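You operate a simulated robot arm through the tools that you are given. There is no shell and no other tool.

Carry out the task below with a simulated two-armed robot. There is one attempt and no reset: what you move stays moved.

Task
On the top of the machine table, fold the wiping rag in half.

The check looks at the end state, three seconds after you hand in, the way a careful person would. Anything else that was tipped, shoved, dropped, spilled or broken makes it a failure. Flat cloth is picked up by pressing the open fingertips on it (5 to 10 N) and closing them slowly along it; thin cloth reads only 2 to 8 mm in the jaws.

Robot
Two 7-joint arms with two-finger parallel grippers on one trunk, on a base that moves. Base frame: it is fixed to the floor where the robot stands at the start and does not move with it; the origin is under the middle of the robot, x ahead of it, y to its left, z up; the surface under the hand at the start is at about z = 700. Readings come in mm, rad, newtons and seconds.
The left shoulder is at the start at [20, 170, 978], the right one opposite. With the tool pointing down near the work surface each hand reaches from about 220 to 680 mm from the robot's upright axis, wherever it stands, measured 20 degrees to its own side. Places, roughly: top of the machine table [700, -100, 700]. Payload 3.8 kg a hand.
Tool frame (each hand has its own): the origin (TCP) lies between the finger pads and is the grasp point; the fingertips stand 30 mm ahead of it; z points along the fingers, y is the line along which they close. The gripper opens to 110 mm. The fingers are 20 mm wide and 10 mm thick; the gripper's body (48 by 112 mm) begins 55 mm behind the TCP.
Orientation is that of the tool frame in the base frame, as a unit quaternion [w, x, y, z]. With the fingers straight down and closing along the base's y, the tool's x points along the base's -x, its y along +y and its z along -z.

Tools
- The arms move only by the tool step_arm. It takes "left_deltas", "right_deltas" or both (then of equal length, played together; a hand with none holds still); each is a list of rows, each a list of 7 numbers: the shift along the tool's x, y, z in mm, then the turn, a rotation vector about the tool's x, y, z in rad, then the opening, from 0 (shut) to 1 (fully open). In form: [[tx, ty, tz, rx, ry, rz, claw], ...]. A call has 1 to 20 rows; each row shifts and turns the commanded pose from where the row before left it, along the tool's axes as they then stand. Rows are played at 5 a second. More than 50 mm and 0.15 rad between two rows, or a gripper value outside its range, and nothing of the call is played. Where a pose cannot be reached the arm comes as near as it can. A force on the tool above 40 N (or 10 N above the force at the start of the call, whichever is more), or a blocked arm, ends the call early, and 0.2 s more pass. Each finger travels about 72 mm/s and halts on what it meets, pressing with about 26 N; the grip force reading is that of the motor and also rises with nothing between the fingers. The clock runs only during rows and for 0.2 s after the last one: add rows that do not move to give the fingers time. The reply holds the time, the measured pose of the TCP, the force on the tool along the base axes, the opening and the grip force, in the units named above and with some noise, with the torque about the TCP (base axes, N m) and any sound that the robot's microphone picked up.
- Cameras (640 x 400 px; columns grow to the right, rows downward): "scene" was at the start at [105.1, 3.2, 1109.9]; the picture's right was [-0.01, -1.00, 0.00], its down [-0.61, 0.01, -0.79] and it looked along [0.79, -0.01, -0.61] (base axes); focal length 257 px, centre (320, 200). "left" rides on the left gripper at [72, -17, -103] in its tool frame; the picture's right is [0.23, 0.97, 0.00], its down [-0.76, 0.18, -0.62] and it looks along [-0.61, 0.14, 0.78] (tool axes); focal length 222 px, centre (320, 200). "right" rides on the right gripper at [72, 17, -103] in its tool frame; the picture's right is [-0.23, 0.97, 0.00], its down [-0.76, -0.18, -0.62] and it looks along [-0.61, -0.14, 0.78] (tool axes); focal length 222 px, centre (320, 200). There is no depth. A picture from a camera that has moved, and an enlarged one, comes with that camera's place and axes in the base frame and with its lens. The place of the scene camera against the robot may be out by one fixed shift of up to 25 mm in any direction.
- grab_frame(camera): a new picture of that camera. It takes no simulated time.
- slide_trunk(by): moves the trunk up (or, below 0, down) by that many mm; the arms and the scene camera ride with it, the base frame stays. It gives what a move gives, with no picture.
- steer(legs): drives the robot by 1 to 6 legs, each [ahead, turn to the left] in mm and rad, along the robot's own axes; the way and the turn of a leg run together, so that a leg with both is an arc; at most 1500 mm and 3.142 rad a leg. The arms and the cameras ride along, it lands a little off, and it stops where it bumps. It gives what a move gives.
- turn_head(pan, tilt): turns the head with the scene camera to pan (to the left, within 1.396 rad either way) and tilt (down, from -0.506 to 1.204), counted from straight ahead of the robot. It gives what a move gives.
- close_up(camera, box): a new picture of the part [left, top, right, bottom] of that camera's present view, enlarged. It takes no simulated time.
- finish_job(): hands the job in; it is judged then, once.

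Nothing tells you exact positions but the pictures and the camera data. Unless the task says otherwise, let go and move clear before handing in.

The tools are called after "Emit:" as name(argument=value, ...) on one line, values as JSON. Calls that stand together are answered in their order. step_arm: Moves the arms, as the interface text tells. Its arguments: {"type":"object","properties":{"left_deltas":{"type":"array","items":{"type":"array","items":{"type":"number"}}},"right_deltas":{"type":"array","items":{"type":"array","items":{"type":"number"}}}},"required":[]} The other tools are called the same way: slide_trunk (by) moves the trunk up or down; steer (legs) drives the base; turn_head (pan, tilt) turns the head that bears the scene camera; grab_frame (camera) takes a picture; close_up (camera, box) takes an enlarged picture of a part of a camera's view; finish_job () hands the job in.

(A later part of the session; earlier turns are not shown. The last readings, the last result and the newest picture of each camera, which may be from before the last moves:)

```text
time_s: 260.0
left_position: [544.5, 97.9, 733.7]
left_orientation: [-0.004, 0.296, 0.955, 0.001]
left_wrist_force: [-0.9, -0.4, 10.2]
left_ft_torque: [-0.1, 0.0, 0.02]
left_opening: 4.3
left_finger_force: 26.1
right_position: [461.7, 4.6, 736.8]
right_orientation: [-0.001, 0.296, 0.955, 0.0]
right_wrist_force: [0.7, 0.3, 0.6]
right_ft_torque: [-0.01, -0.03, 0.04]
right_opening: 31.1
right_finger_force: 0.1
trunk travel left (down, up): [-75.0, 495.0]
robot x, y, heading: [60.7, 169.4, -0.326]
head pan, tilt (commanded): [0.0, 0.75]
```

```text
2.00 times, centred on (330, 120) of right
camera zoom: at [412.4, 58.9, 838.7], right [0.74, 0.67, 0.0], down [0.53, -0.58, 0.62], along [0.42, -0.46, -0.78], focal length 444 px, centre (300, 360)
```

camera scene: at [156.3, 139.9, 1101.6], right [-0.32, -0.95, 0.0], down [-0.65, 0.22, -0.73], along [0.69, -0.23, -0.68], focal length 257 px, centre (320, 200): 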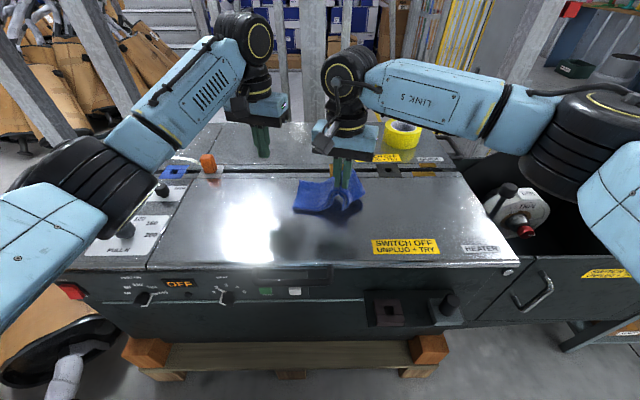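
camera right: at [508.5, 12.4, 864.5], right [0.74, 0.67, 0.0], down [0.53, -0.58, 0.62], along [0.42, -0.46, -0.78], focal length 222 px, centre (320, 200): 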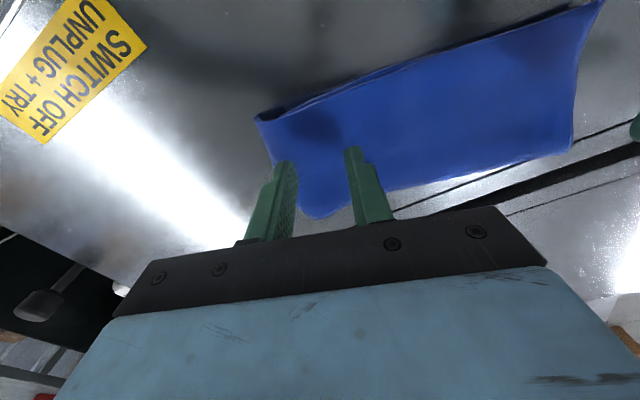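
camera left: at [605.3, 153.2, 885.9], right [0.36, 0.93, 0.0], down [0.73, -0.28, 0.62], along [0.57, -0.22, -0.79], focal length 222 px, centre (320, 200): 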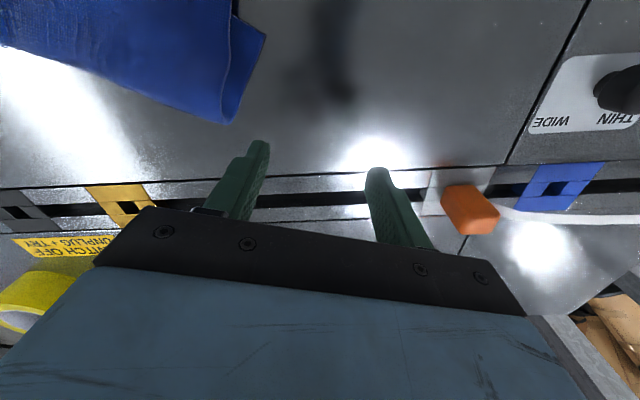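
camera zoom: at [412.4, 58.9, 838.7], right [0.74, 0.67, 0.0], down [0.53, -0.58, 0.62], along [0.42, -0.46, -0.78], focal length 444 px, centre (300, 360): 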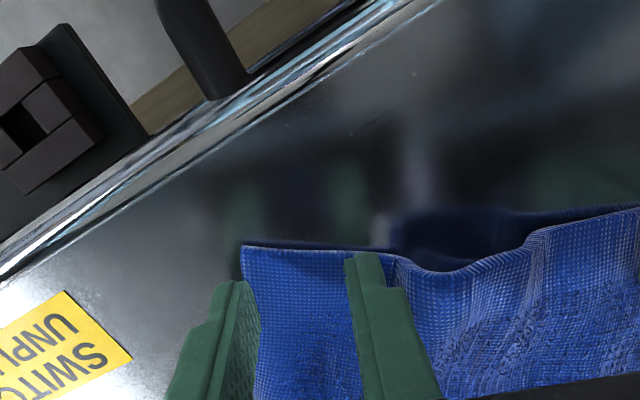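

The edge keeps springing back, and the hands can't come any closer together. Corner B now lies just between the right fingers, so I'll press down and close on it as it is. The outer finger will push the side edge inward and raise a ridge.

Emit:
step_arm(right_deltas=[[0, 0, 1.5, 0, 0, 0, 0.28], [0, 0, 1, 0, 0, 0, 0.28], [0, 0, 0.7, 0, 0, 0, 0.28], [0, 0, 0, 0, 0, 0, 0.265], [0, 0, 0, 0, 0, 0, 0.25], [0, 0, 0, 0, 0, 0, 0.235], [0, 0, 0, 0, 0, 0, 0.22], [0, 0, 0, 0, 0, 0, 0.205], [0, 0, 0, 0, 0, 0, 0.19]])

Emit:
close_up(camera="right", box=[180, 20, 480, 220])

```text
time_s: 262.0
left_position: [543.3, 98.0, 734.9]
left_orientation: [-0.003, 0.295, 0.955, 0.0]
left_wrist_force: [1.1, -1.7, 7.3]
left_ft_torque: [-0.11, 0.0, 0.03]
left_opening: 4.2
left_finger_force: 25.9
right_position: [462.6, 3.2, 733.7]
right_orientation: [0.001, 0.296, 0.955, 0.001]
right_wrist_force: [0.2, -0.6, 11.6]
right_ft_torque: [0.1, -0.2, -0.02]
right_opening: 21.3
right_finger_force: 0.1
trunk travel left (down, up): [-75.0, 495.0]
robot x, y, heading: [57.3, 170.4, -0.325]
head pan, tilt (commanded): [0.0, 0.75]
```

```text
2.00 times, centred on (330, 120) of right
camera zoom: at [412.3, 58.9, 836.1], right [0.74, 0.67, 0.0], down [0.53, -0.58, 0.62], along [0.42, -0.46, -0.78], focal length 444 px, centre (300, 360)
```

zoom: 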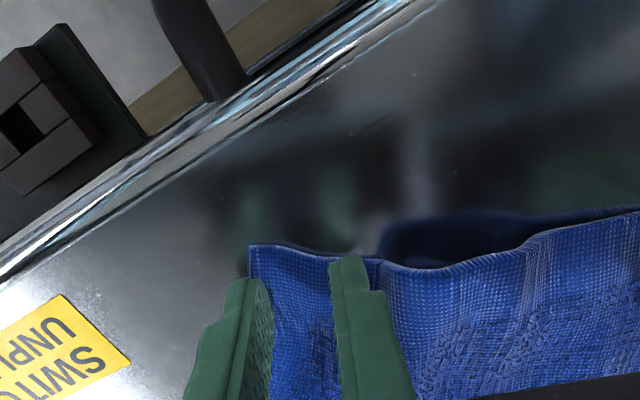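

Emit:
step_arm(right_deltas=[[0, 0, 0, 0, 0, 0, 0.175], [0, 0, 0, 0, 0, 0, 0.16], [0, 0, 0, 0, 0, 0, 0.145], [0, 0, 0, 0, 0, 0, 0.13], [0, 0, 0, 0, 0, 0, 0.115], [0, 0, 0, 0, 0, 0, 0.1], [0, 0, 0, 0, 0, 0, 0.085], [0, 0, 0, 0, 0, 0, 0.07], [0, 0, 0, 0, 0, 0, 0.055], [0, 0, 0, 0, 0, 0, 0.04], [0, 0, 0, 0, 0, 0, 0.025], [0, 0, 0, 0, 0, 0, 0.01], [0, 0, 0, 0, 0, 0, 0], [0, 0, 0, 0, 0, 0, 0]])

Emit:
close_up(camera="right", box=[180, 20, 480, 220])

```text
time_s: 265.0
left_position: [543.5, 97.6, 734.1]
left_orientation: [-0.004, 0.296, 0.955, -0.001]
left_wrist_force: [0.1, -1.7, 7.3]
left_ft_torque: [-0.13, -0.03, 0.02]
left_opening: 4.2
left_finger_force: 25.7
right_position: [461.8, 4.4, 733.5]
right_orientation: [-0.002, 0.296, 0.955, 0.001]
right_wrist_force: [-1.0, 0.6, 9.7]
right_ft_torque: [0.04, -0.01, 0.0]
right_opening: 0.4
right_finger_force: 26.2
trunk travel left (down, up): [-75.0, 495.0]
robot x, y, heading: [61.1, 169.5, -0.322]
head pan, tilt (commanded): [0.0, 0.75]
```

```text
2.00 times, centred on (330, 120) of right
camera zoom: at [412.3, 59.0, 835.8], right [0.74, 0.67, 0.0], down [0.53, -0.58, 0.62], along [0.42, -0.46, -0.78], focal length 444 px, centre (300, 360)
```

zoom: 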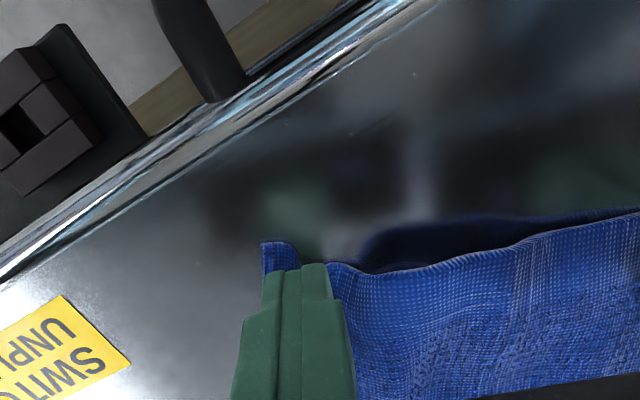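

That didn't catch. The hands are limited by their width, so I'll turn the right gripper a quarter turn (narrow side toward the left hand), which lets it work closer. I'll raise it, move it away and rotate it step by step.

Emit:
step_arm(right_deltas=[[0, 0, -8, 0, 0, 0, 0], [0, -5, -12, 0, 0, 0, 0.1], [0, -8, -15, 0, 0, 0, 0.3], [0, -8, -15, 0, 0, -0.14, 0.3], [0, 0, 0, 0, 0, -0.14, 0.3], [0, 0, 0, 0, 0, -0.14, 0.3], [0, 0, 0, 0, 0, -0.14, 0.3], [0, 0, 0, 0, 0, -0.14, 0.3], [0, 0, 0, 0, 0, -0.14, 0.3], [0, 0, 0, 0, 0, -0.14, 0.3], [0, 0, 0, 0, 0, 0, 0.3]])

Emit:
grab_frame(camera="scene")

Emit:
grab_frame(camera="right")

```text
time_s: 267.4
left_position: [544.4, 97.3, 733.8]
left_orientation: [-0.003, 0.296, 0.955, 0.001]
left_wrist_force: [-1.2, 0.2, 10.0]
left_ft_torque: [-0.1, -0.02, -0.03]
left_opening: 4.3
left_finger_force: 26.0
right_position: [448.8, -13.4, 782.1]
right_orientation: [-0.001, -0.189, 0.982, 0.001]
right_wrist_force: [-0.8, -0.4, -0.1]
right_ft_torque: [-0.01, 0.0, 0.02]
right_opening: 33.3
right_finger_force: 0.0
trunk travel left (down, up): [-75.0, 495.0]
robot x, y, heading: [62.3, 166.6, -0.328]
head pan, tilt (commanded): [0.0, 0.75]
```

```text
taken
camera scene: at [155.6, 140.0, 1101.7], right [-0.32, -0.95, 0.0], down [-0.65, 0.22, -0.73], along [0.69, -0.23, -0.68], focal length 257 px, centre (320, 200)
```

scene: 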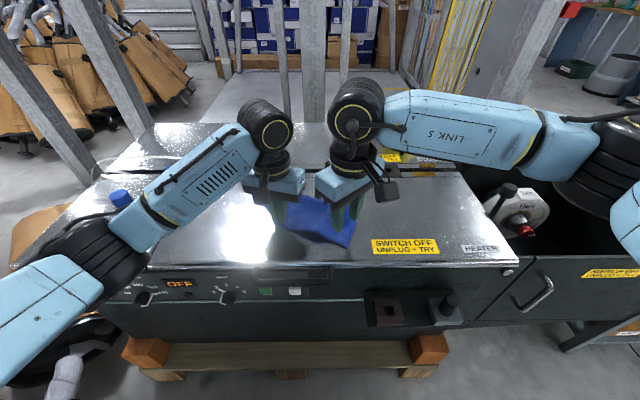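

```text
taken
camera right: at [377.4, -24.8, 885.3], right [-0.15, 0.99, 0.0], down [0.77, 0.12, 0.62], along [0.61, 0.1, -0.78], focal length 222 px, centre (320, 200)
```

right: 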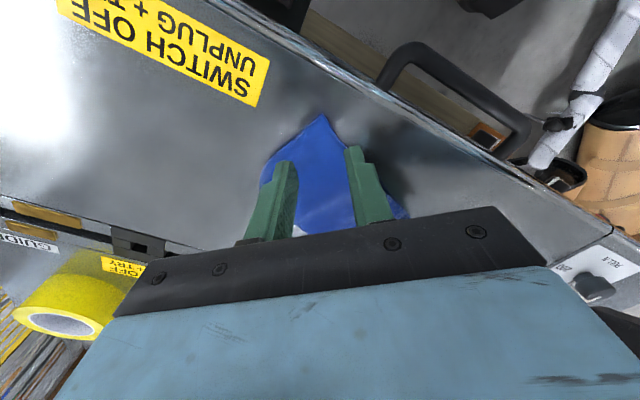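

The quarter-turned gripper now straddles corner B diagonally, which is ideal for a corner pinch and clear of the left hand. I'll centre it on the corner and descend.

Emit:
step_arm(right_deltas=[[-6, 4, 5, 0, 0, 0, 0.3], [-7, 4.4, 8, 0, 0, 0, 0.3], [0, 0, 10, 0, 0, 0, 0.3], [0, 0, 10, 0, 0, 0, 0.3], [0, 0, 6, 0, 0, 0, 0.3], [0, 0, 0, 0, 0, 0, 0.3]])

Emit:
close_up(camera="right", box=[180, 40, 480, 220])

```text
time_s: 268.8
left_position: [544.2, 97.2, 734.4]
left_orientation: [-0.005, 0.296, 0.955, 0.0]
left_wrist_force: [-0.7, -1.1, 10.6]
left_ft_torque: [-0.03, 0.03, -0.05]
left_opening: 4.1
left_finger_force: 25.5
right_position: [458.7, -1.9, 743.9]
right_orientation: [-0.002, -0.188, 0.982, 0.0]
right_wrist_force: [0.0, -0.4, 0.3]
right_ft_torque: [-0.02, -0.01, 0.01]
right_opening: 32.9
right_finger_force: 0.0
trunk travel left (down, up): [-75.0, 495.0]
robot x, y, heading: [60.5, 170.1, -0.324]
head pan, tilt (commanded): [0.0, 0.75]
```

```text
2.13 times, centred on (330, 130) of right
camera zoom: at [386.2, -12.4, 846.1], right [-0.15, 0.99, 0.0], down [0.77, 0.12, 0.62], along [0.61, 0.09, -0.78], focal length 474 px, centre (299, 349)
```

zoom: 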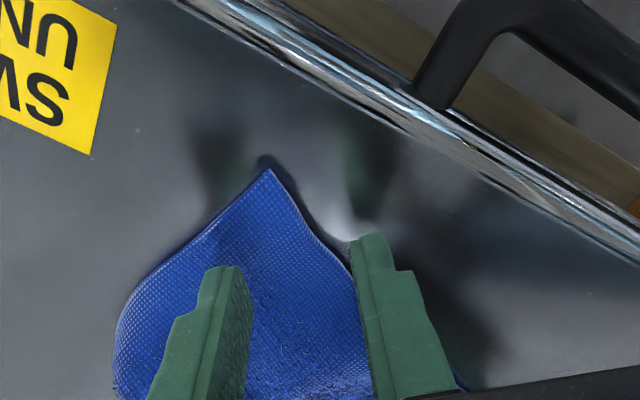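

Emit:
step_arm(right_deltas=[[-2, -6, 2, 0, 0, 0, 0.28], [0, 0, 3, 0, 0, 0, 0.28], [0, 0, 2, 0, 0, 0, 0.28], [0, 0, 1.5, 0, 0, 0, 0.28], [0, 0, 0, 0, 0, 0, 0.28]])

Emit:
close_up(camera="right", box=[180, 40, 480, 220])

```text
time_s: 270.0
left_position: [543.3, 97.6, 735.1]
left_orientation: [-0.003, 0.295, 0.955, 0.0]
left_wrist_force: [-1.3, -1.2, 9.7]
left_ft_torque: [-0.13, 0.03, 0.04]
left_opening: 4.6
left_finger_force: 26.2
right_position: [462.8, -6.4, 736.3]
right_orientation: [-0.001, -0.188, 0.982, 0.001]
right_wrist_force: [-0.5, -0.1, 1.5]
right_ft_torque: [-0.01, -0.01, 0.02]
right_opening: 30.7
right_finger_force: 0.1
trunk travel left (down, up): [-75.0, 495.0]
robot x, y, heading: [60.7, 166.8, -0.324]
head pan, tilt (commanded): [0.0, 0.75]
```

```text
2.13 times, centred on (330, 130) of right
camera zoom: at [390.2, -16.8, 838.0], right [-0.15, 0.99, 0.0], down [0.77, 0.12, 0.62], along [0.61, 0.09, -0.78], focal length 474 px, centre (299, 349)
```

zoom: 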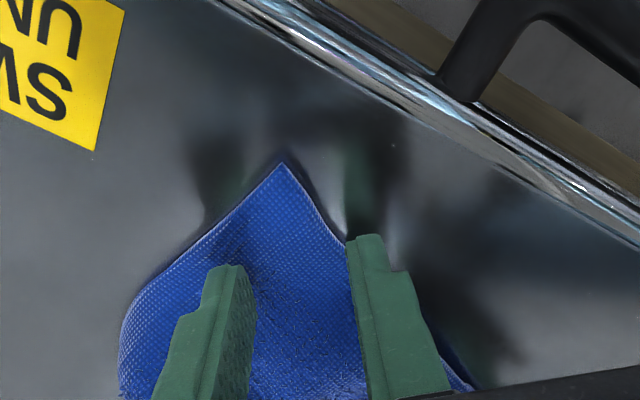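

Emit:
step_arm(right_deltas=[[0, 0, 1.2, 0, 0, 0, 0.28], [0, 0, 1, 0, 0, 0, 0.28], [0, 0, 0.6, 0, 0, 0, 0.265], [0, 0, 0, 0, 0, 0, 0.25], [0, 0, 0, 0, 0, 0, 0.235], [0, 0, 0, 0, 0, 0, 0.22], [0, 0, 0, 0, 0, 0, 0.205], [0, 0, 0, 0, 0, 0, 0.19], [0, 0, 0, 0, 0, 0, 0.175], [0, 0, 0, 0, 0, 0, 0.16]])

Emit:
close_up(camera="right", box=[180, 40, 480, 220])

```text
time_s: 272.2
left_position: [544.1, 98.5, 735.3]
left_orientation: [-0.004, 0.296, 0.955, 0.0]
left_wrist_force: [-0.2, -1.0, 8.6]
left_ft_torque: [-0.14, -0.04, 0.0]
left_opening: 4.5
left_finger_force: 26.3
right_position: [462.5, -4.7, 732.7]
right_orientation: [0.0, -0.188, 0.982, 0.001]
right_wrist_force: [-0.8, 1.6, 9.3]
right_ft_torque: [-0.06, -0.03, -0.02]
right_opening: 17.1
right_finger_force: 0.0
trunk travel left (down, up): [-75.0, 495.0]
robot x, y, heading: [56.5, 168.2, -0.325]
head pan, tilt (commanded): [0.0, 0.75]
```

```text
2.13 times, centred on (330, 130) of right
camera zoom: at [390.3, -16.7, 835.5], right [-0.15, 0.99, 0.0], down [0.77, 0.12, 0.62], along [0.61, 0.09, -0.78], focal length 474 px, centre (299, 349)
```

zoom: 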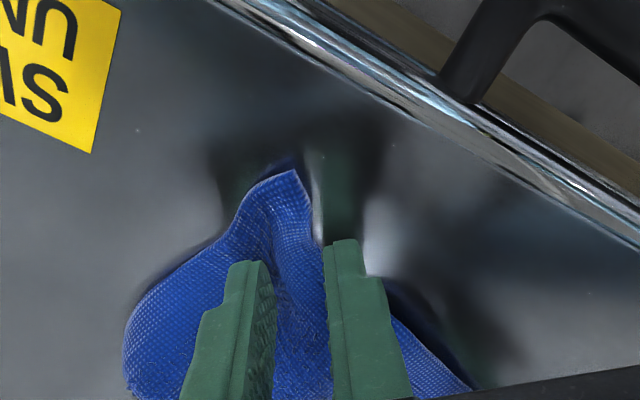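

The corner is bunching nicely between the fingers. I'll finish closing.

Emit:
step_arm(right_deltas=[[0, 0, 0, 0, 0, 0, 0.145], [0, 0, 0, 0, 0, 0, 0.13], [0, 0, 0, 0, 0, 0, 0.115], [0, 0, 0, 0, 0, 0, 0.1], [0, 0, 0, 0, 0, 0, 0.085], [0, 0, 0, 0, 0, 0, 0.07], [0, 0, 0, 0, 0, 0, 0.055], [0, 0, 0, 0, 0, 0, 0.04], [0, 0, 0, 0, 0, 0, 0.025], [0, 0, 0, 0, 0, 0, 0.01], [0, 0, 0, 0, 0, 0, 0], [0, 0, 0, 0, 0, 0, 0]])

Emit:
close_up(camera="right", box=[180, 40, 480, 220])

```text
time_s: 274.8
left_position: [544.1, 97.6, 734.8]
left_orientation: [-0.004, 0.295, 0.955, 0.001]
left_wrist_force: [1.2, -1.3, 7.7]
left_ft_torque: [-0.1, -0.06, 0.02]
left_opening: 4.3
left_finger_force: 25.7
right_position: [462.8, -6.3, 732.9]
right_orientation: [0.0, -0.188, 0.982, 0.001]
right_wrist_force: [-0.3, -0.5, 11.4]
right_ft_torque: [-0.02, -0.04, 0.0]
right_opening: 3.1
right_finger_force: 26.1
trunk travel left (down, up): [-75.0, 495.0]
robot x, y, heading: [62.0, 167.7, -0.324]
head pan, tilt (commanded): [0.0, 0.75]
```

```text
2.13 times, centred on (330, 130) of right
camera zoom: at [390.2, -16.8, 835.5], right [-0.15, 0.99, 0.0], down [0.77, 0.12, 0.62], along [0.61, 0.09, -0.78], focal length 474 px, centre (299, 349)
```

zoom: 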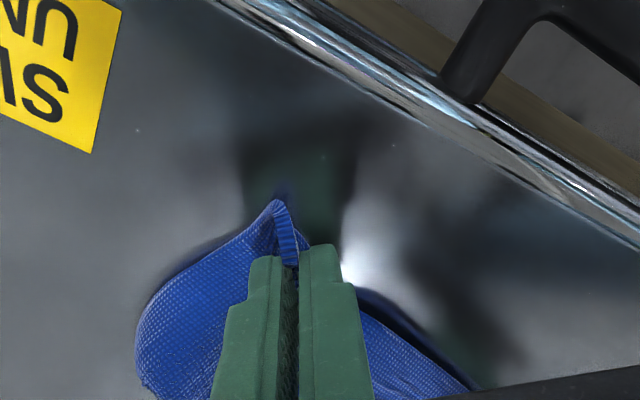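

Corner B is firmly pinched, and A is held by the left. I'll lift both hands high, slightly forward and a little apart, so the whole rag hangs freely and everything tucked can fall open.

Emit:
step_arm(left_deltas=[[-2, 0, -8, 0, 0, 0, 0], [-4, 1.2, -12, 0, 0, 0, 0], [-4, 1.2, -14, 0, 0, 0, 0], [-4, 1.2, -14, 0, 0, 0, 0], [-4, 1.2, -14, 0, 0, 0, 0], [-4, 1.2, -14, 0, 0, 0, 0], [-4, 1.2, -14, 0, 0, 0, 0], [-4, 1.2, -14, 0, 0, 0, 0], [-4, 1.2, -14, 0, 0, 0, 0], [-4, 1.2, -14, 0, 0, 0, 0], [-4, 1.2, -14, 0, 0, 0, 0], [-4, 1.2, -14, 0, 0, 0, 0], [-4, 1.2, -14, 0, 0, 0, 0], [-4, 1.2, -14, 0, 0, 0, 0], [-4, 1.2, -12, 0, 0, 0, 0], [0, 0, 0, 0, 0, 0, 0], [0, 0, 0, 0, 0, 0, 0]], right_deltas=[[-1, -2, -8, 0, 0, 0, 0], [-2.3, -3.3, -12, 0, 0, 0, 0], [-2.3, -3.3, -14, 0, 0, 0, 0], [-2.3, -3.3, -14, 0, 0, 0, 0], [-2.3, -3.3, -14, 0, 0, 0, 0], [-2.3, -3.3, -14, 0, 0, 0, 0], [-2.3, -3.3, -14, 0, 0, 0, 0], [-2.3, -3.3, -14, 0, 0, 0, 0], [-2.3, -3.3, -14, 0, 0, 0, 0], [-2.3, -3.3, -14, 0, 0, 0, 0], [-2.3, -3.3, -14, 0, 0, 0, 0], [-2.3, -3.3, -14, 0, 0, 0, 0], [-2.3, -3.3, -14, 0, 0, 0, 0], [-2.3, -3.3, -14, 0, 0, 0, 0], [-2.3, -3.3, -12, 0, 0, 0, 0], [0, 0, 0, 0, 0, 0, 0], [0, 0, 0, 0, 0, 0, 0]])

Emit:
grab_frame(camera="scene")

Emit:
close_up(camera="scene", box=[230, 100, 400, 250])

```text
time_s: 278.4
left_position: [603.1, 76.8, 934.0]
left_orientation: [-0.004, 0.296, 0.955, -0.001]
left_wrist_force: [-5.9, -6.0, 0.2]
left_ft_torque: [-0.24, 0.16, 0.05]
left_opening: 4.4
left_finger_force: 26.4
right_position: [512.8, -38.2, 931.5]
right_orientation: [-0.001, -0.189, 0.982, 0.002]
right_wrist_force: [6.0, 6.4, -0.7]
right_ft_torque: [0.25, -0.17, -0.06]
right_opening: 2.3
right_finger_force: 25.8
trunk travel left (down, up): [-75.0, 495.0]
robot x, y, heading: [58.3, 165.8, -0.323]
head pan, tilt (commanded): [0.0, 0.75]
```

```text
taken
camera scene: at [156.3, 139.9, 1101.6], right [-0.32, -0.95, 0.0], down [-0.65, 0.22, -0.73], along [0.69, -0.23, -0.68], focal length 257 px, centre (320, 200)
```

scene: 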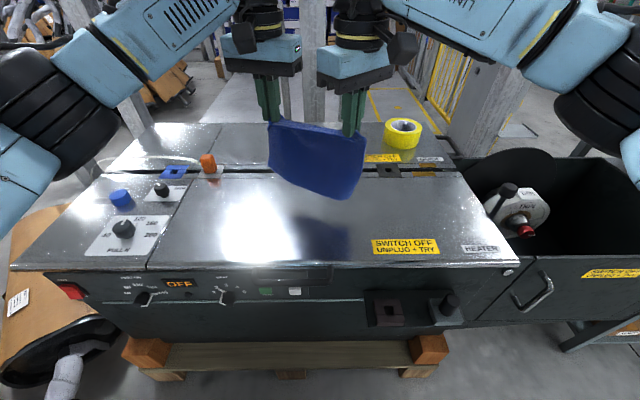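

```text
2.67 times, centred on (315, 175) of scene
camera zoom: at [156.3, 139.9, 1101.6], right [-0.32, -0.95, 0.0], down [-0.65, 0.22, -0.73], along [0.69, -0.23, -0.68], focal length 686 px, centre (333, 267)
```

zoom: 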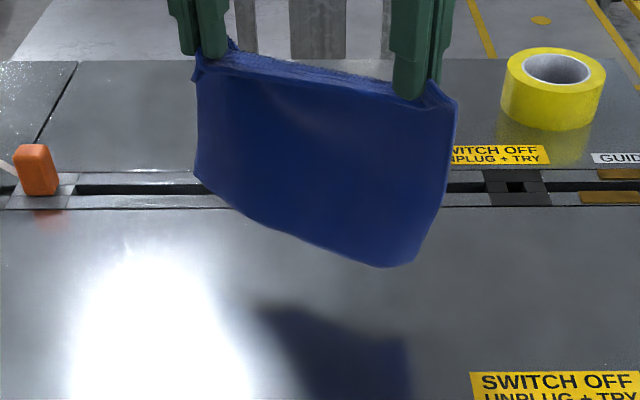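

The rag hangs freely between the hands. I'll look from the wrist cameras to see whether it is fully open.

Emit:
grab_frame(camera="left")

Emit:
grab_frame(camera="right")

```text
taken
camera left: at [534.4, 103.9, 1037.9], right [0.36, 0.93, 0.0], down [0.73, -0.28, 0.62], along [0.57, -0.23, -0.79], focal length 222 px, centre (320, 200)
```

left: 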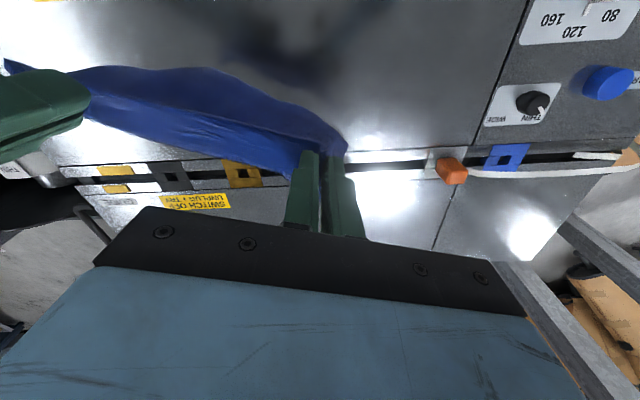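

```text
taken
camera right: at [440.4, -49.6, 1034.4], right [-0.15, 0.99, 0.0], down [0.77, 0.12, 0.62], along [0.61, 0.1, -0.78], focal length 222 px, centre (320, 200)
```

right: 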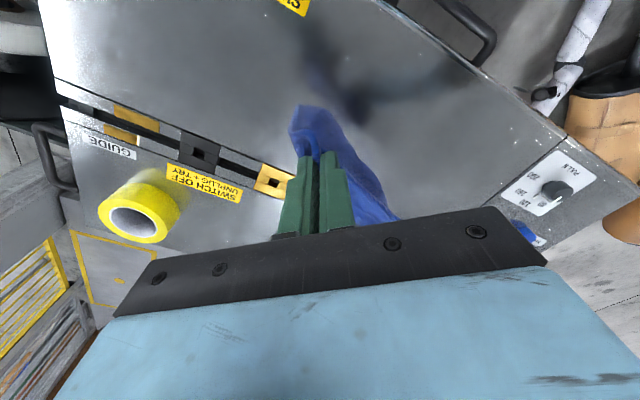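

Emit:
close_up(camera="left", box=[0, 40, 360, 220])

Emit:
close_up(camera="right", box=[240, 80, 440, 240])

Emit:
close_up(camera="scene", box=[255, 110, 375, 205])

```text
1.78 times, centred on (180, 130) of left
camera zoom: at [534.4, 103.9, 1037.9], right [0.36, 0.93, 0.0], down [0.73, -0.28, 0.62], along [0.57, -0.23, -0.79], focal length 395 px, centre (569, 324)
```

zoom: 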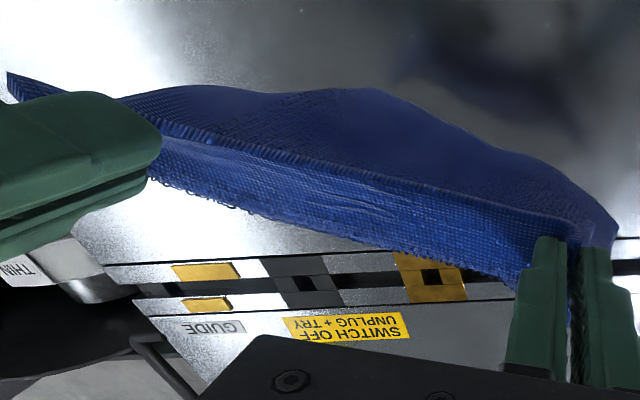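

```text
2.50 times, centred on (340, 160) of right
camera zoom: at [440.4, -49.6, 1034.4], right [-0.15, 0.99, 0.0], down [0.77, 0.12, 0.62], along [0.61, 0.1, -0.78], focal length 555 px, centre (270, 300)
```

zoom: 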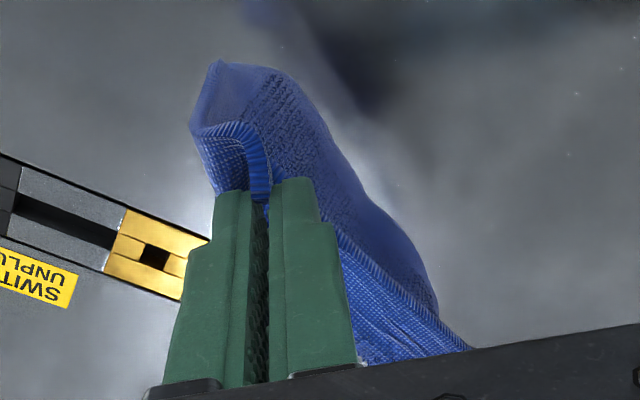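

```text
4.21 times, centred on (315, 158) of scene
camera zoom: at [156.3, 139.9, 1101.6], right [-0.32, -0.95, 0.0], down [-0.65, 0.22, -0.73], along [0.69, -0.23, -0.68], focal length 1083 px, centre (341, 379)
```

zoom: 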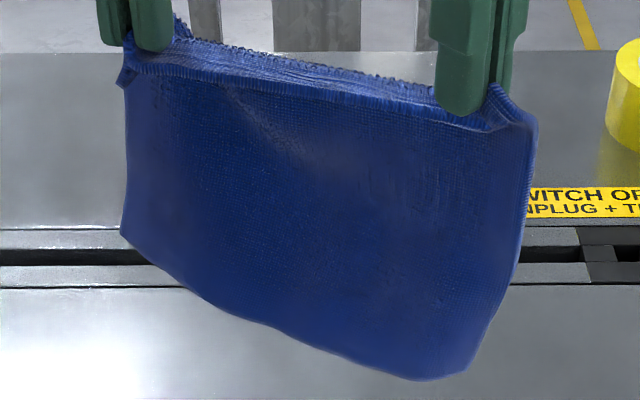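

The lower-left part hangs only about 100 mm down, so that side is still doubled. I'll ease the sideways tension and give it a gentle shake to let it fall open.

Emit:
step_arm(left_deltas=[[0, -2, 0, 0, 0, 0, 0], [0, 0, -30, 0, 0, 0, 0], [0, 0, 30, 0, 0, 0, 0], [0, 0, -35, 0, 0, 0, 0], [0, 0, 35, 0, 0, 0, 0], [-30, 0, -10, 0, 0, 0, 0], [30, 0, 10, 0, 0, 0, 0], [0, 0, 0, 0, 0, 0, 0], [0, 0, 0, 0, 0, 0, 0]], right_deltas=[[-2, 1, 0, 0, 0, 0, 0], [0, 0, -30, 0, 0, 0, 0], [0, 0, 30, 0, 0, 0, 0], [0, 0, -35, 0, 0, 0, 0], [0, 0, 35, 0, 0, 0, 0], [-23, -19, -10, 0, 0, 0, 0], [23, 19, 10, 0, 0, 0, 0], [0, 0, 0, 0, 0, 0, 0], [0, 0, 0, 0, 0, 0, 0]])

Emit:
close_up(camera="scene", box=[240, 100, 390, 220])

Emit:
close_up(camera="left", box=[0, 20, 360, 220])

```text
time_s: 280.4
left_position: [600.8, 74.4, 933.4]
left_orientation: [-0.003, 0.296, 0.955, -0.001]
left_wrist_force: [-1.5, -2.2, 0.1]
left_ft_torque: [-0.05, 0.05, 0.02]
left_opening: 4.3
left_finger_force: 26.3
right_position: [513.8, -36.9, 931.9]
right_orientation: [-0.001, -0.189, 0.982, 0.001]
right_wrist_force: [0.9, 2.0, -0.6]
right_ft_torque: [0.05, -0.05, -0.02]
right_opening: 2.4
right_finger_force: 26.0
trunk travel left (down, up): [-75.0, 495.0]
robot x, y, heading: [60.4, 168.4, -0.323]
head pan, tilt (commanded): [0.0, 0.75]
```

```text
3.33 times, centred on (315, 160) of scene
camera zoom: at [156.3, 139.9, 1101.6], right [-0.32, -0.95, 0.0], down [-0.65, 0.22, -0.73], along [0.69, -0.23, -0.68], focal length 858 px, centre (337, 333)
```

zoom: 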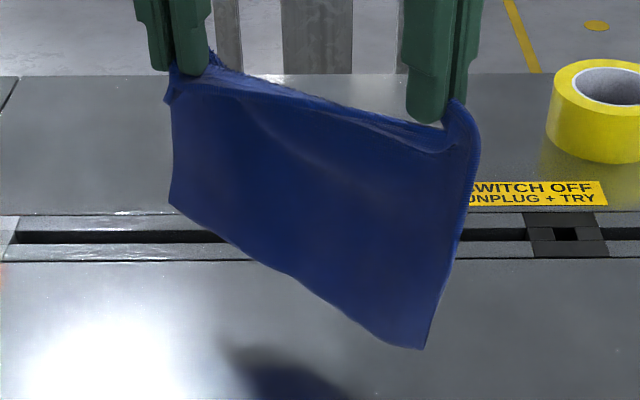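

```text
1.78 times, centred on (180, 120) of left
camera zoom: at [532.3, 101.7, 1037.7], right [0.36, 0.93, 0.0], down [0.73, -0.28, 0.62], along [0.57, -0.22, -0.79], focal length 395 px, centre (569, 342)
```

zoom: 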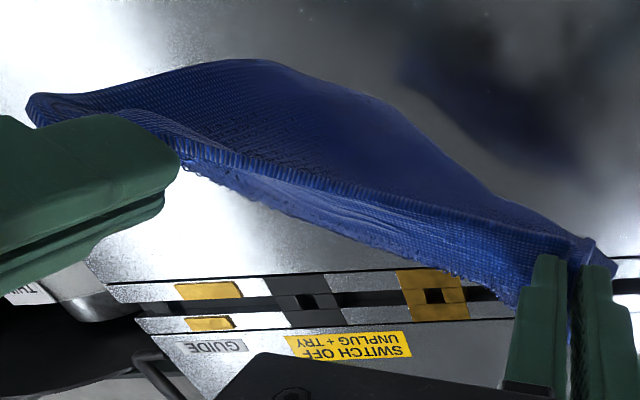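

Now I understand: the left hand holds both A and D together (the left side is properly doubled), while on the right only B is held and C hangs down. That's workable. I'll bring everything nearer, set C on the table in front, carry B away and back over C in a loop, and let the left side's fold trail away from me as it comes down. First I'll move back and lower until C touches.

Emit:
step_arm(left_deltas=[[9.6, -2.7, 0, 0, 0, 0, 0], [9.6, -2.7, 0, 0, 0, 0, 0], [9.6, -2.7, 0, 0, 0, 0, 0], [9.6, -2.7, 0, 0, 0, 0, 0], [9.6, -2.7, 0, 0, 0, 0, 0], [9.6, -2.7, 0, 0, 0, 0, 0], [0, 0, 8, 0, 0, 0, 0], [0, 0, 8, 0, 0, 0, 0], [0, 0, 8, 0, 0, 0, 0], [0, 0, 8, 0, 0, 0, 0], [0, 0, 0, 0, 0, 0, 0], [0, 0, 0, 0, 0, 0, 0]], right_deltas=[[7.6, 6.5, 0, 0, 0, 0, 0], [7.6, 6.5, 0, 0, 0, 0, 0], [7.6, 6.5, 0, 0, 0, 0, 0], [7.6, 6.5, 0, 0, 0, 0, 0], [7.6, 6.5, 0, 0, 0, 0, 0], [7.6, 6.5, 0, 0, 0, 0, 0], [0, 0, 8, 0, 0, 0, 0], [0, 0, 8, 0, 0, 0, 0], [0, 0, 8, 0, 0, 0, 0], [0, 0, 8, 0, 0, 0, 0], [0, 0, 0, 0, 0, 0, 0], [0, 0, 0, 0, 0, 0, 0]])

Emit:
close_up(camera="scene", box=[230, 110, 400, 270])

Emit:
grab_frame(camera="right")

```text
time_s: 283.0
left_position: [544.3, 95.7, 901.6]
left_orientation: [-0.003, 0.296, 0.955, 0.0]
left_wrist_force: [-2.2, -2.5, -0.6]
left_ft_torque: [-0.09, 0.09, 0.01]
left_opening: 4.3
left_finger_force: 26.3
right_position: [456.1, -18.0, 900.6]
right_orientation: [-0.001, -0.188, 0.982, 0.002]
right_wrist_force: [2.2, 3.1, -0.1]
right_ft_torque: [0.06, -0.1, -0.08]
right_opening: 2.4
right_finger_force: 26.1
trunk travel left (down, up): [-75.0, 495.0]
robot x, y, heading: [62.6, 166.1, -0.324]
head pan, tilt (commanded): [0.0, 0.75]
```

```text
2.50 times, centred on (315, 190) of scene
camera zoom: at [156.3, 139.9, 1101.6], right [-0.32, -0.95, 0.0], down [-0.65, 0.22, -0.73], along [0.69, -0.23, -0.68], focal length 643 px, centre (332, 225)
```

zoom: 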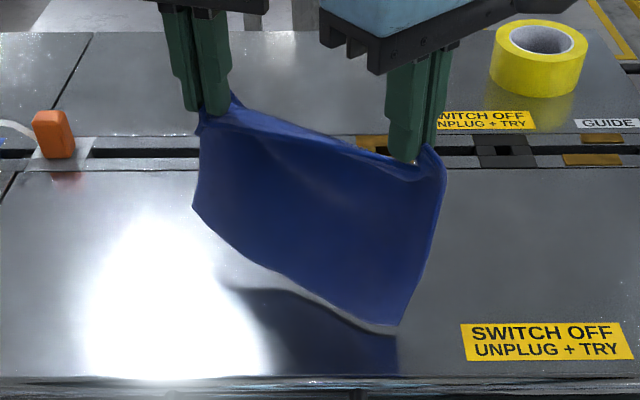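

```text
taken
camera right: at [384.7, -28.6, 1002.7], right [-0.15, 0.99, 0.0], down [0.78, 0.12, 0.62], along [0.61, 0.09, -0.78], focal length 222 px, centre (320, 200)
```

right: 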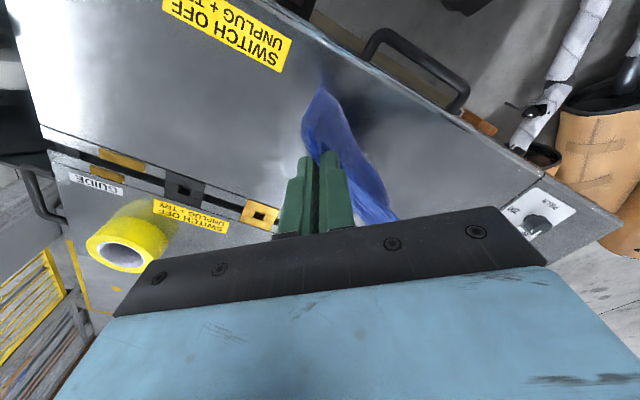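

C is touching the table right below the right hand. I'll carry the edge forward about 85 mm while lowering, keeping the left a bit higher so its fold stays clear.

Emit:
step_arm(left_deltas=[[-8.5, -0.5, 3, 0, 0, 0, 0], [-8.5, -0.5, 4, 0, 0, 0, 0], [-8.5, -0.5, 5, 0, 0, 0, 0], [-8.5, -0.5, 5, 0, 0, 0, 0], [-8.5, -0.5, 5, 0, 0, 0, 0], [-8.5, -0.5, 6, 0, 0, 0, 0], [-8.5, -0.5, 6, 0, 0, 0, 0], [-8.5, -0.5, 6, 0, 0, 0, 0], [-8.5, -0.5, 6, 0, 0, 0, 0], [-8.5, -0.5, 6, 0, 0, 0, 0], [0, 0, 0, 0, 0, 0, 0], [0, 0, 0, 0, 0, 0, 0]], right_deltas=[[-4.3, -7.3, 4, 0, 0, 0, 0], [-4.3, -7.3, 6, 0, 0, 0, 0], [-4.3, -7.3, 7, 0, 0, 0, 0], [-4.3, -7.3, 8, 0, 0, 0, 0], [-4.3, -7.3, 8, 0, 0, 0, 0], [-4.3, -7.3, 8, 0, 0, 0, 0], [-4.3, -7.3, 8, 0, 0, 0, 0], [-4.3, -7.3, 8, 0, 0, 0, 0], [-4.3, -7.3, 8, 0, 0, 0, 0], [-4.3, -7.3, 8, 0, 0, 0, 0], [0, 0, 0, 0, 0, 0, 0], [0, 0, 0, 0, 0, 0, 0]])

Emit:
close_up(camera="scene", box=[230, 120, 400, 270])

Emit:
close_up(camera="left", box=[0, 0, 400, 220])

Emit:
close_up(camera="right", box=[160, 0, 520, 220])

```text
time_s: 285.6
left_position: [611.8, 43.5, 849.0]
left_orientation: [-0.005, 0.296, 0.955, -0.001]
left_wrist_force: [-3.0, -3.8, -1.0]
left_ft_torque: [-0.16, 0.12, 0.0]
left_opening: 4.7
left_finger_force: 26.2
right_position: [524.9, -68.8, 826.8]
right_orientation: [-0.001, -0.189, 0.982, 0.002]
right_wrist_force: [3.8, 4.6, 0.8]
right_ft_torque: [0.08, -0.11, -0.07]
right_opening: 2.6
right_finger_force: 25.9
trunk travel left (down, up): [-75.0, 495.0]
robot x, y, heading: [61.9, 165.9, -0.327]
head pan, tilt (commanded): [0.0, 0.75]
```

```text
2.67 times, centred on (315, 195) of scene
camera zoom: at [156.3, 139.9, 1101.6], right [-0.32, -0.95, 0.0], down [-0.65, 0.22, -0.73], along [0.69, -0.23, -0.68], focal length 686 px, centre (333, 213)
```

zoom: 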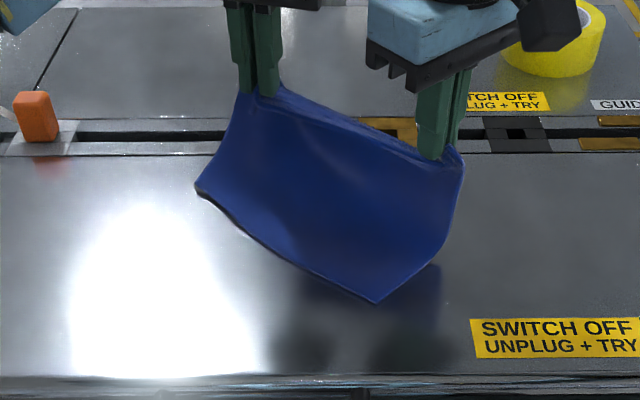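

```text
1.60 times, centred on (200, 110) of left
camera zoom: at [543.2, 69.5, 953.2], right [0.36, 0.93, 0.0], down [0.73, -0.28, 0.62], along [0.57, -0.22, -0.79], focal length 355 px, centre (512, 344)
```

zoom: 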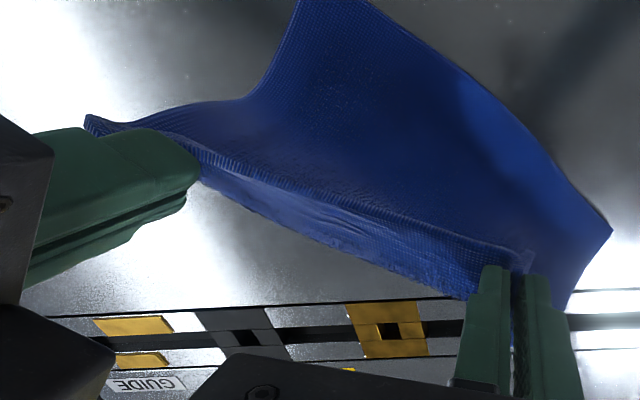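

```text
1.78 times, centred on (340, 110) of right
camera zoom: at [451.7, -80.5, 929.1], right [-0.15, 0.99, 0.0], down [0.77, 0.12, 0.62], along [0.61, 0.09, -0.78], focal length 395 px, centre (284, 360)
```

zoom: 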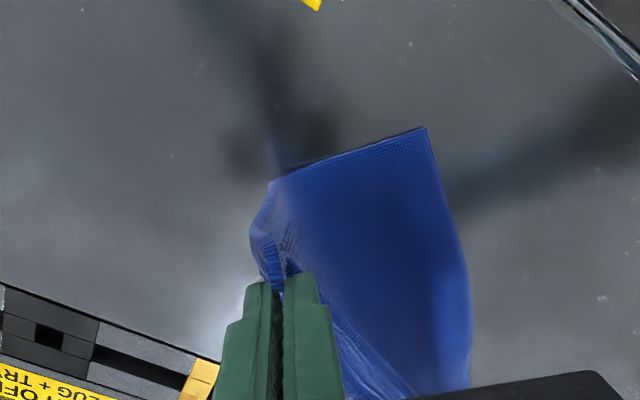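

The sheet is fully open at last: all four corners are free, with A and B in hand and the far edge C–D hanging (D leaning away from me). I'll lift again, come well back toward me and square the edge up. Then I'll set C–D on the table and move forward so that C–D trails on the near side.

Emit:
step_arm(left_deltas=[[0, 0, -10, 0, 0, 0, 0], [6, 0, -10, 0, 0, 0, 0], [12, -0.7, -10, 0, 0, 0, 0], [12, -0.7, -10, 0, 0, 0, 0], [13, -0.8, -10, 0, 0, 0, 0], [13, -0.8, -10, 0, 0, 0, 0], [13, -0.8, -10, 0, 0, 0, 0], [14, -0.8, -11, 0, 0, 0, 0], [14, -0.8, 0, 0, 0, 0, 0], [14, -0.9, 0, 0, 0, 0, 0], [14, -1, 0, 0, 0, 0, 0], [0, 0, 0, 0, 0, 0, 0], [0, 0, 0, 0, 0, 0, 0]], right_deltas=[[0, 0, -12, 0, 0, 0, 0], [2.5, 3.5, -13, 0, 0, 0, 0], [5, 7, -13, 0, 0, 0, 0], [5, 7, -13, 0, 0, 0, 0], [5.4, 7.5, -13, 0, 0, 0, 0], [5.4, 7.5, -13, 0, 0, 0, 0], [5.4, 7.5, -13, 0, 0, 0, 0], [5.6, 7.8, -13, 0, 0, 0, 0], [5.7, 8, 0, 0, 0, 0, 0], [5.7, 8, 0, 0, 0, 0, 0], [5.7, 8, 0, 0, 0, 0, 0], [0, 0, 0, 0, 0, 0, 0], [0, 0, 0, 0, 0, 0, 0]])

Emit:
close_up(camera="scene", box=[220, 120, 420, 290])

Emit:
grab_frame(camera="left")

```text
time_s: 288.4
left_position: [505.0, 107.5, 931.4]
left_orientation: [-0.003, 0.295, 0.955, -0.001]
left_wrist_force: [0.2, -1.6, -0.8]
left_ft_torque: [-0.02, 0.01, 0.06]
left_opening: 4.2
left_finger_force: 26.1
right_position: [450.6, -20.5, 931.4]
right_orientation: [-0.001, -0.189, 0.982, 0.002]
right_wrist_force: [0.7, 0.7, -0.8]
right_ft_torque: [0.03, 0.01, -0.03]
right_opening: 2.3
right_finger_force: 25.9
trunk travel left (down, up): [-75.0, 495.0]
robot x, y, heading: [60.8, 169.5, -0.323]
head pan, tilt (commanded): [0.0, 0.75]
```

```text
2.35 times, centred on (320, 205) of scene
camera zoom: at [156.3, 139.9, 1101.6], right [-0.32, -0.95, 0.0], down [-0.65, 0.22, -0.73], along [0.69, -0.23, -0.68], focal length 605 px, centre (320, 188)
```

zoom: 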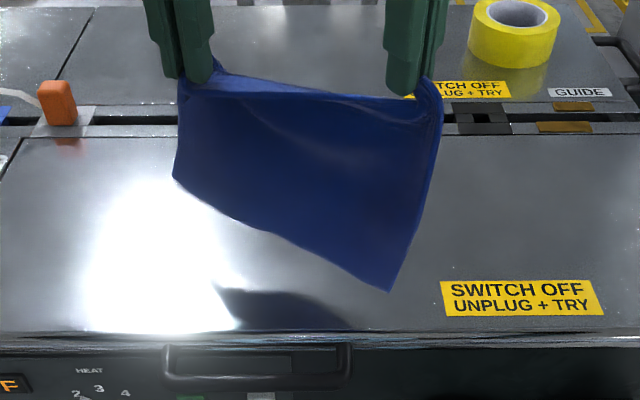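

```text
taken
camera left: at [436.3, 134.1, 1035.1], right [0.36, 0.93, 0.0], down [0.73, -0.28, 0.62], along [0.57, -0.22, -0.79], focal length 222 px, centre (320, 200)
```

left: 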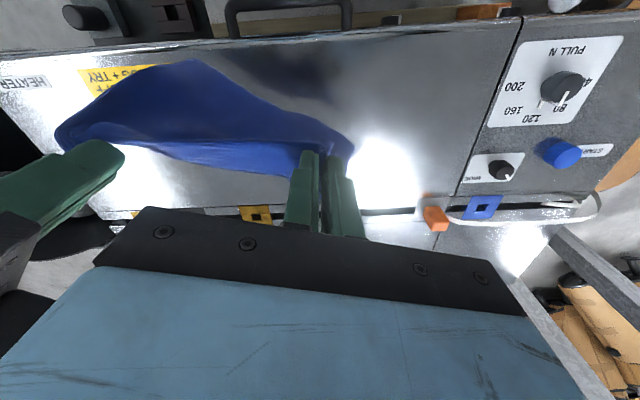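

C is just touching the table and D should touch soon. I'll lower 40 mm to set C–D down, then sweep the held edge forward over it while descending.

Emit:
step_arm(left_deltas=[[0, 0, 8, 0, 0, 0, 0], [0, 0, 8, 0, 0, 0, 0], [0, 0, 8, 0, 0, 0, 0], [0, 0, 8, 0, 0, 0, 0], [0, 0, 8, 0, 0, 0, 0], [0, 0, 0, 0, 0, 0, 0], [-10.3, 0.77, 3, 0, 0, 0, 0], [-10.3, 0.77, 3, 0, 0, 0, 0], [-10.3, 0.77, 3, 0, 0, 0, 0], [-10.3, 0.77, 3, 0, 0, 0, 0], [-10.3, 0.77, 3, 0, 0, 0, 0], [-10.3, 0.77, 3, 0, 0, 0, 0], [-10.3, 0.77, 3, 0, 0, 0, 0], [0, 0, 0, 0, 0, 0, 0]], right_deltas=[[0, 0, 8, 0, 0, 0, 0], [0, 0, 8, 0, 0, 0, 0], [0, 0, 8, 0, 0, 0, 0], [0, 0, 8, 0, 0, 0, 0], [0, 0, 8, 0, 0, 0, 0], [0, 0, 0, 0, 0, 0, 0], [-4.3, -5.4, 3, 0, 0, 0, 0], [-4.3, -5.4, 3, 0, 0, 0, 0], [-4.3, -5.4, 3, 0, 0, 0, 0], [-4.3, -5.4, 3, 0, 0, 0, 0], [-4.3, -5.4, 3, 0, 0, 0, 0], [-4.3, -5.4, 3, 0, 0, 0, 0], [-4.3, -5.4, 3, 0, 0, 0, 0], [0, 0, 0, 0, 0, 0, 0]])

Emit:
close_up(camera="scene", box=[220, 120, 420, 290])

Emit:
grab_frame(camera="left")

```text
time_s: 291.4
left_position: [568.3, 70.4, 869.3]
left_orientation: [-0.004, 0.295, 0.955, 0.0]
left_wrist_force: [-0.7, 0.2, -0.9]
left_ft_torque: [-0.02, 0.03, 0.0]
left_opening: 4.2
left_finger_force: 25.3
right_position: [491.6, -45.8, 868.9]
right_orientation: [0.0, -0.188, 0.982, 0.002]
right_wrist_force: [0.3, 1.1, -0.4]
right_ft_torque: [0.02, -0.01, -0.02]
right_opening: 2.7
right_finger_force: 26.4
trunk travel left (down, up): [-75.0, 495.0]
robot x, y, heading: [60.7, 168.6, -0.327]
head pan, tilt (commanded): [0.0, 0.75]
```

```text
2.35 times, centred on (320, 205) of scene
camera zoom: at [156.3, 139.9, 1101.6], right [-0.32, -0.95, 0.0], down [-0.65, 0.22, -0.73], along [0.69, -0.23, -0.68], focal length 605 px, centre (320, 188)
```

zoom: 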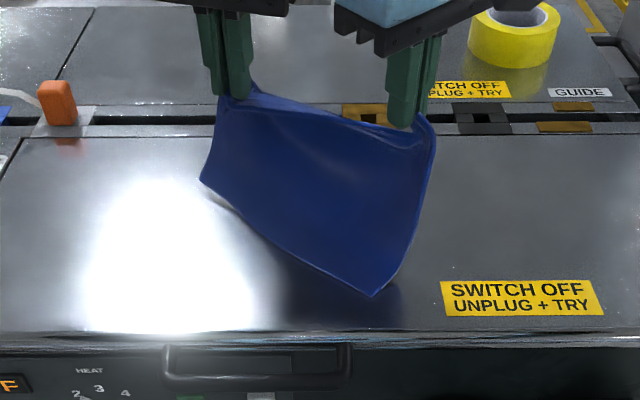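

```text
taken
camera left: at [499.1, 98.2, 973.5], right [0.36, 0.93, 0.0], down [0.73, -0.28, 0.62], along [0.57, -0.22, -0.79], focal length 222 px, centre (320, 200)
```

left: 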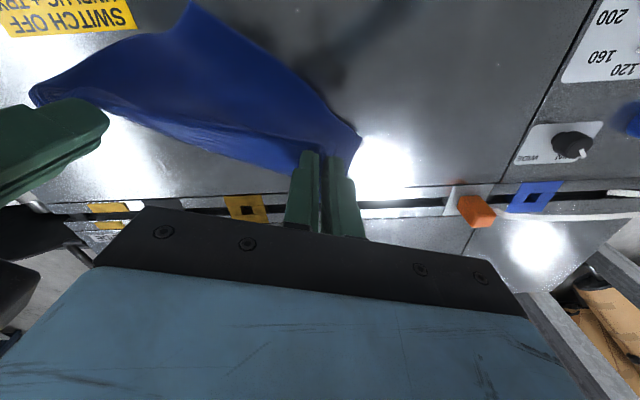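

On the right, C now trails nicely on the near side, but D leads on the far side because the left grip makes the cloth leave the fingers away from me. I'll bring the left hand back and up, and tilt its fingers toward me so D hangs straight down.

Emit:
step_arm(left_deltas=[[10.6, -0.6, -9, 0, 0, 0, 0], [10.6, -0.6, -9, 0, 0, 0, 0], [10.6, -0.6, -9, 0, 0, 0, 0], [10.6, -0.6, -9, 0, 0, 0, 0], [10.6, -0.6, -9, 0, 0, 0, 0], [10.6, -0.6, -9, 0, 0, 0, 0], [10.6, -0.6, -9, 0, 0, 0, 0], [0, 0, 0, 0, 0.12, 0, 0], [0, 0, 0, 0, 0.12, 0, 0], [0, 0, 0, 0, 0.12, 0, 0], [0, 0, 0, 0, 0.12, 0, 0], [0, 0, 0, 0, 0.12, 0, 0], [0, 0, 0, 0, 0.12, 0, 0], [0, 0, 0, 0, 0, 0, 0], [0, 0, 0, 0, 0, 0, 0]])

Emit:
close_up(camera="scene", box=[200, 100, 420, 290])

Emit:
grab_frame(camera="left")

```text
time_s: 294.6
left_position: [505.0, 109.8, 933.0]
left_orientation: [-0.338, 0.278, 0.893, 0.102]
left_wrist_force: [0.2, -22.4, -11.1]
left_ft_torque: [-0.68, -0.26, 0.55]
left_opening: 4.9
left_finger_force: 26.5
right_position: [493.4, -45.1, 869.6]
right_orientation: [-0.001, -0.189, 0.982, 0.002]
right_wrist_force: [-0.8, 22.6, 10.9]
right_ft_torque: [0.84, 0.1, -0.11]
right_opening: 2.4
right_finger_force: 26.2
trunk travel left (down, up): [-75.0, 495.0]
robot x, y, heading: [56.2, 166.9, -0.324]
head pan, tilt (commanded): [0.0, 0.75]
```

```text
2.11 times, centred on (310, 195) of scene
camera zoom: at [156.4, 140.0, 1101.6], right [-0.32, -0.95, 0.0], down [-0.65, 0.22, -0.73], along [0.69, -0.23, -0.68], focal length 542 px, centre (341, 210)
```

zoom: 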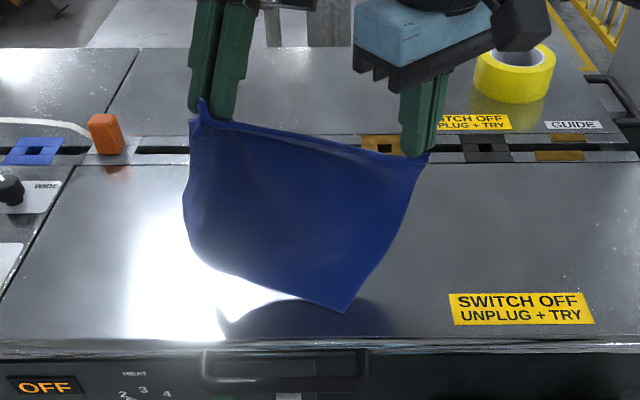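

```text
taken
camera left: at [506.8, 87.5, 1058.5], right [0.41, 0.9, 0.14], down [0.91, -0.41, -0.04], along [0.02, 0.15, -0.99], focal length 222 px, centre (320, 200)
```

left: 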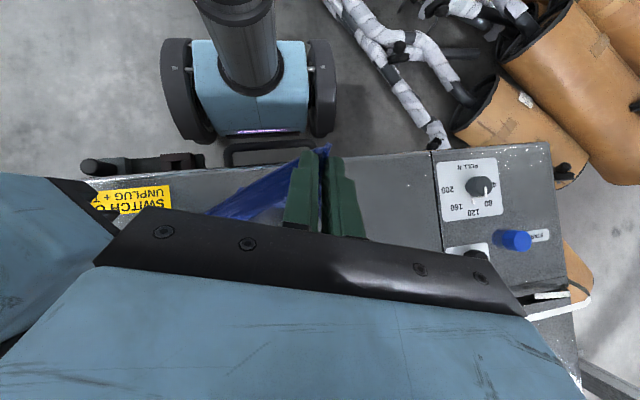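

The hands are pulling against each other at 22 N. I'll ease that right away by bringing the right hand closer and the left hand down a bit.

Emit:
step_arm(left_deltas=[[0, -2, 0, 0, 0, 0, 0], [-2.5, -2, 4, 0, 0, 0, 0], [-2.5, 0, 4, 0, 0, 0, 0], [-2.5, 0, 4, 0, 0, 0, 0], [0, 0, 0, 0, 0, 0, 0]], right_deltas=[[-2.2, 4.5, 0, 0, 0, 0, 0], [-2.2, 4.5, -3, 0, 0, 0, 0], [-2.2, 4.5, -3, 0, 0, 0, 0], [0, 0, 0, 0, 0, 0, 0], [0, 0, 0, 0, 0, 0, 0]])

Emit:
close_up(camera="scene", box=[200, 100, 420, 290])

```text
time_s: 295.8
left_position: [499.5, 108.3, 918.3]
left_orientation: [-0.341, 0.276, 0.893, 0.103]
left_wrist_force: [1.3, -0.3, -0.9]
left_ft_torque: [0.01, -0.04, 0.01]
left_opening: 4.4
left_finger_force: 26.3
right_position: [492.5, -31.8, 875.2]
right_orientation: [-0.001, -0.188, 0.982, 0.0]
right_wrist_force: [0.2, 0.9, 1.1]
right_ft_torque: [0.01, -0.01, -0.05]
right_opening: 2.0
right_finger_force: 25.3
trunk travel left (down, up): [-75.0, 495.0]
robot x, y, heading: [62.3, 168.1, -0.323]
head pan, tilt (commanded): [0.0, 0.75]
```

```text
2.11 times, centred on (310, 195) of scene
camera zoom: at [156.3, 139.9, 1101.6], right [-0.32, -0.95, 0.0], down [-0.65, 0.22, -0.73], along [0.69, -0.23, -0.68], focal length 542 px, centre (341, 210)
```

zoom: 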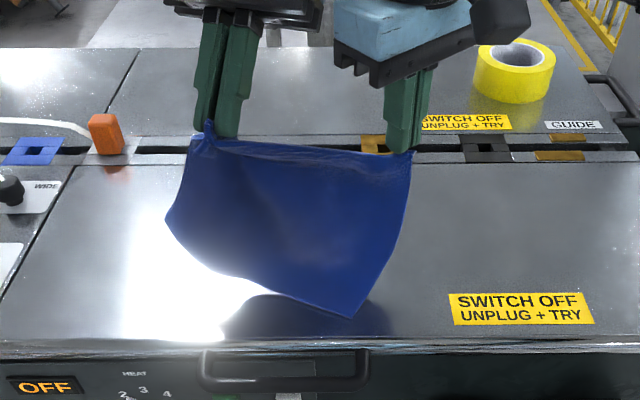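

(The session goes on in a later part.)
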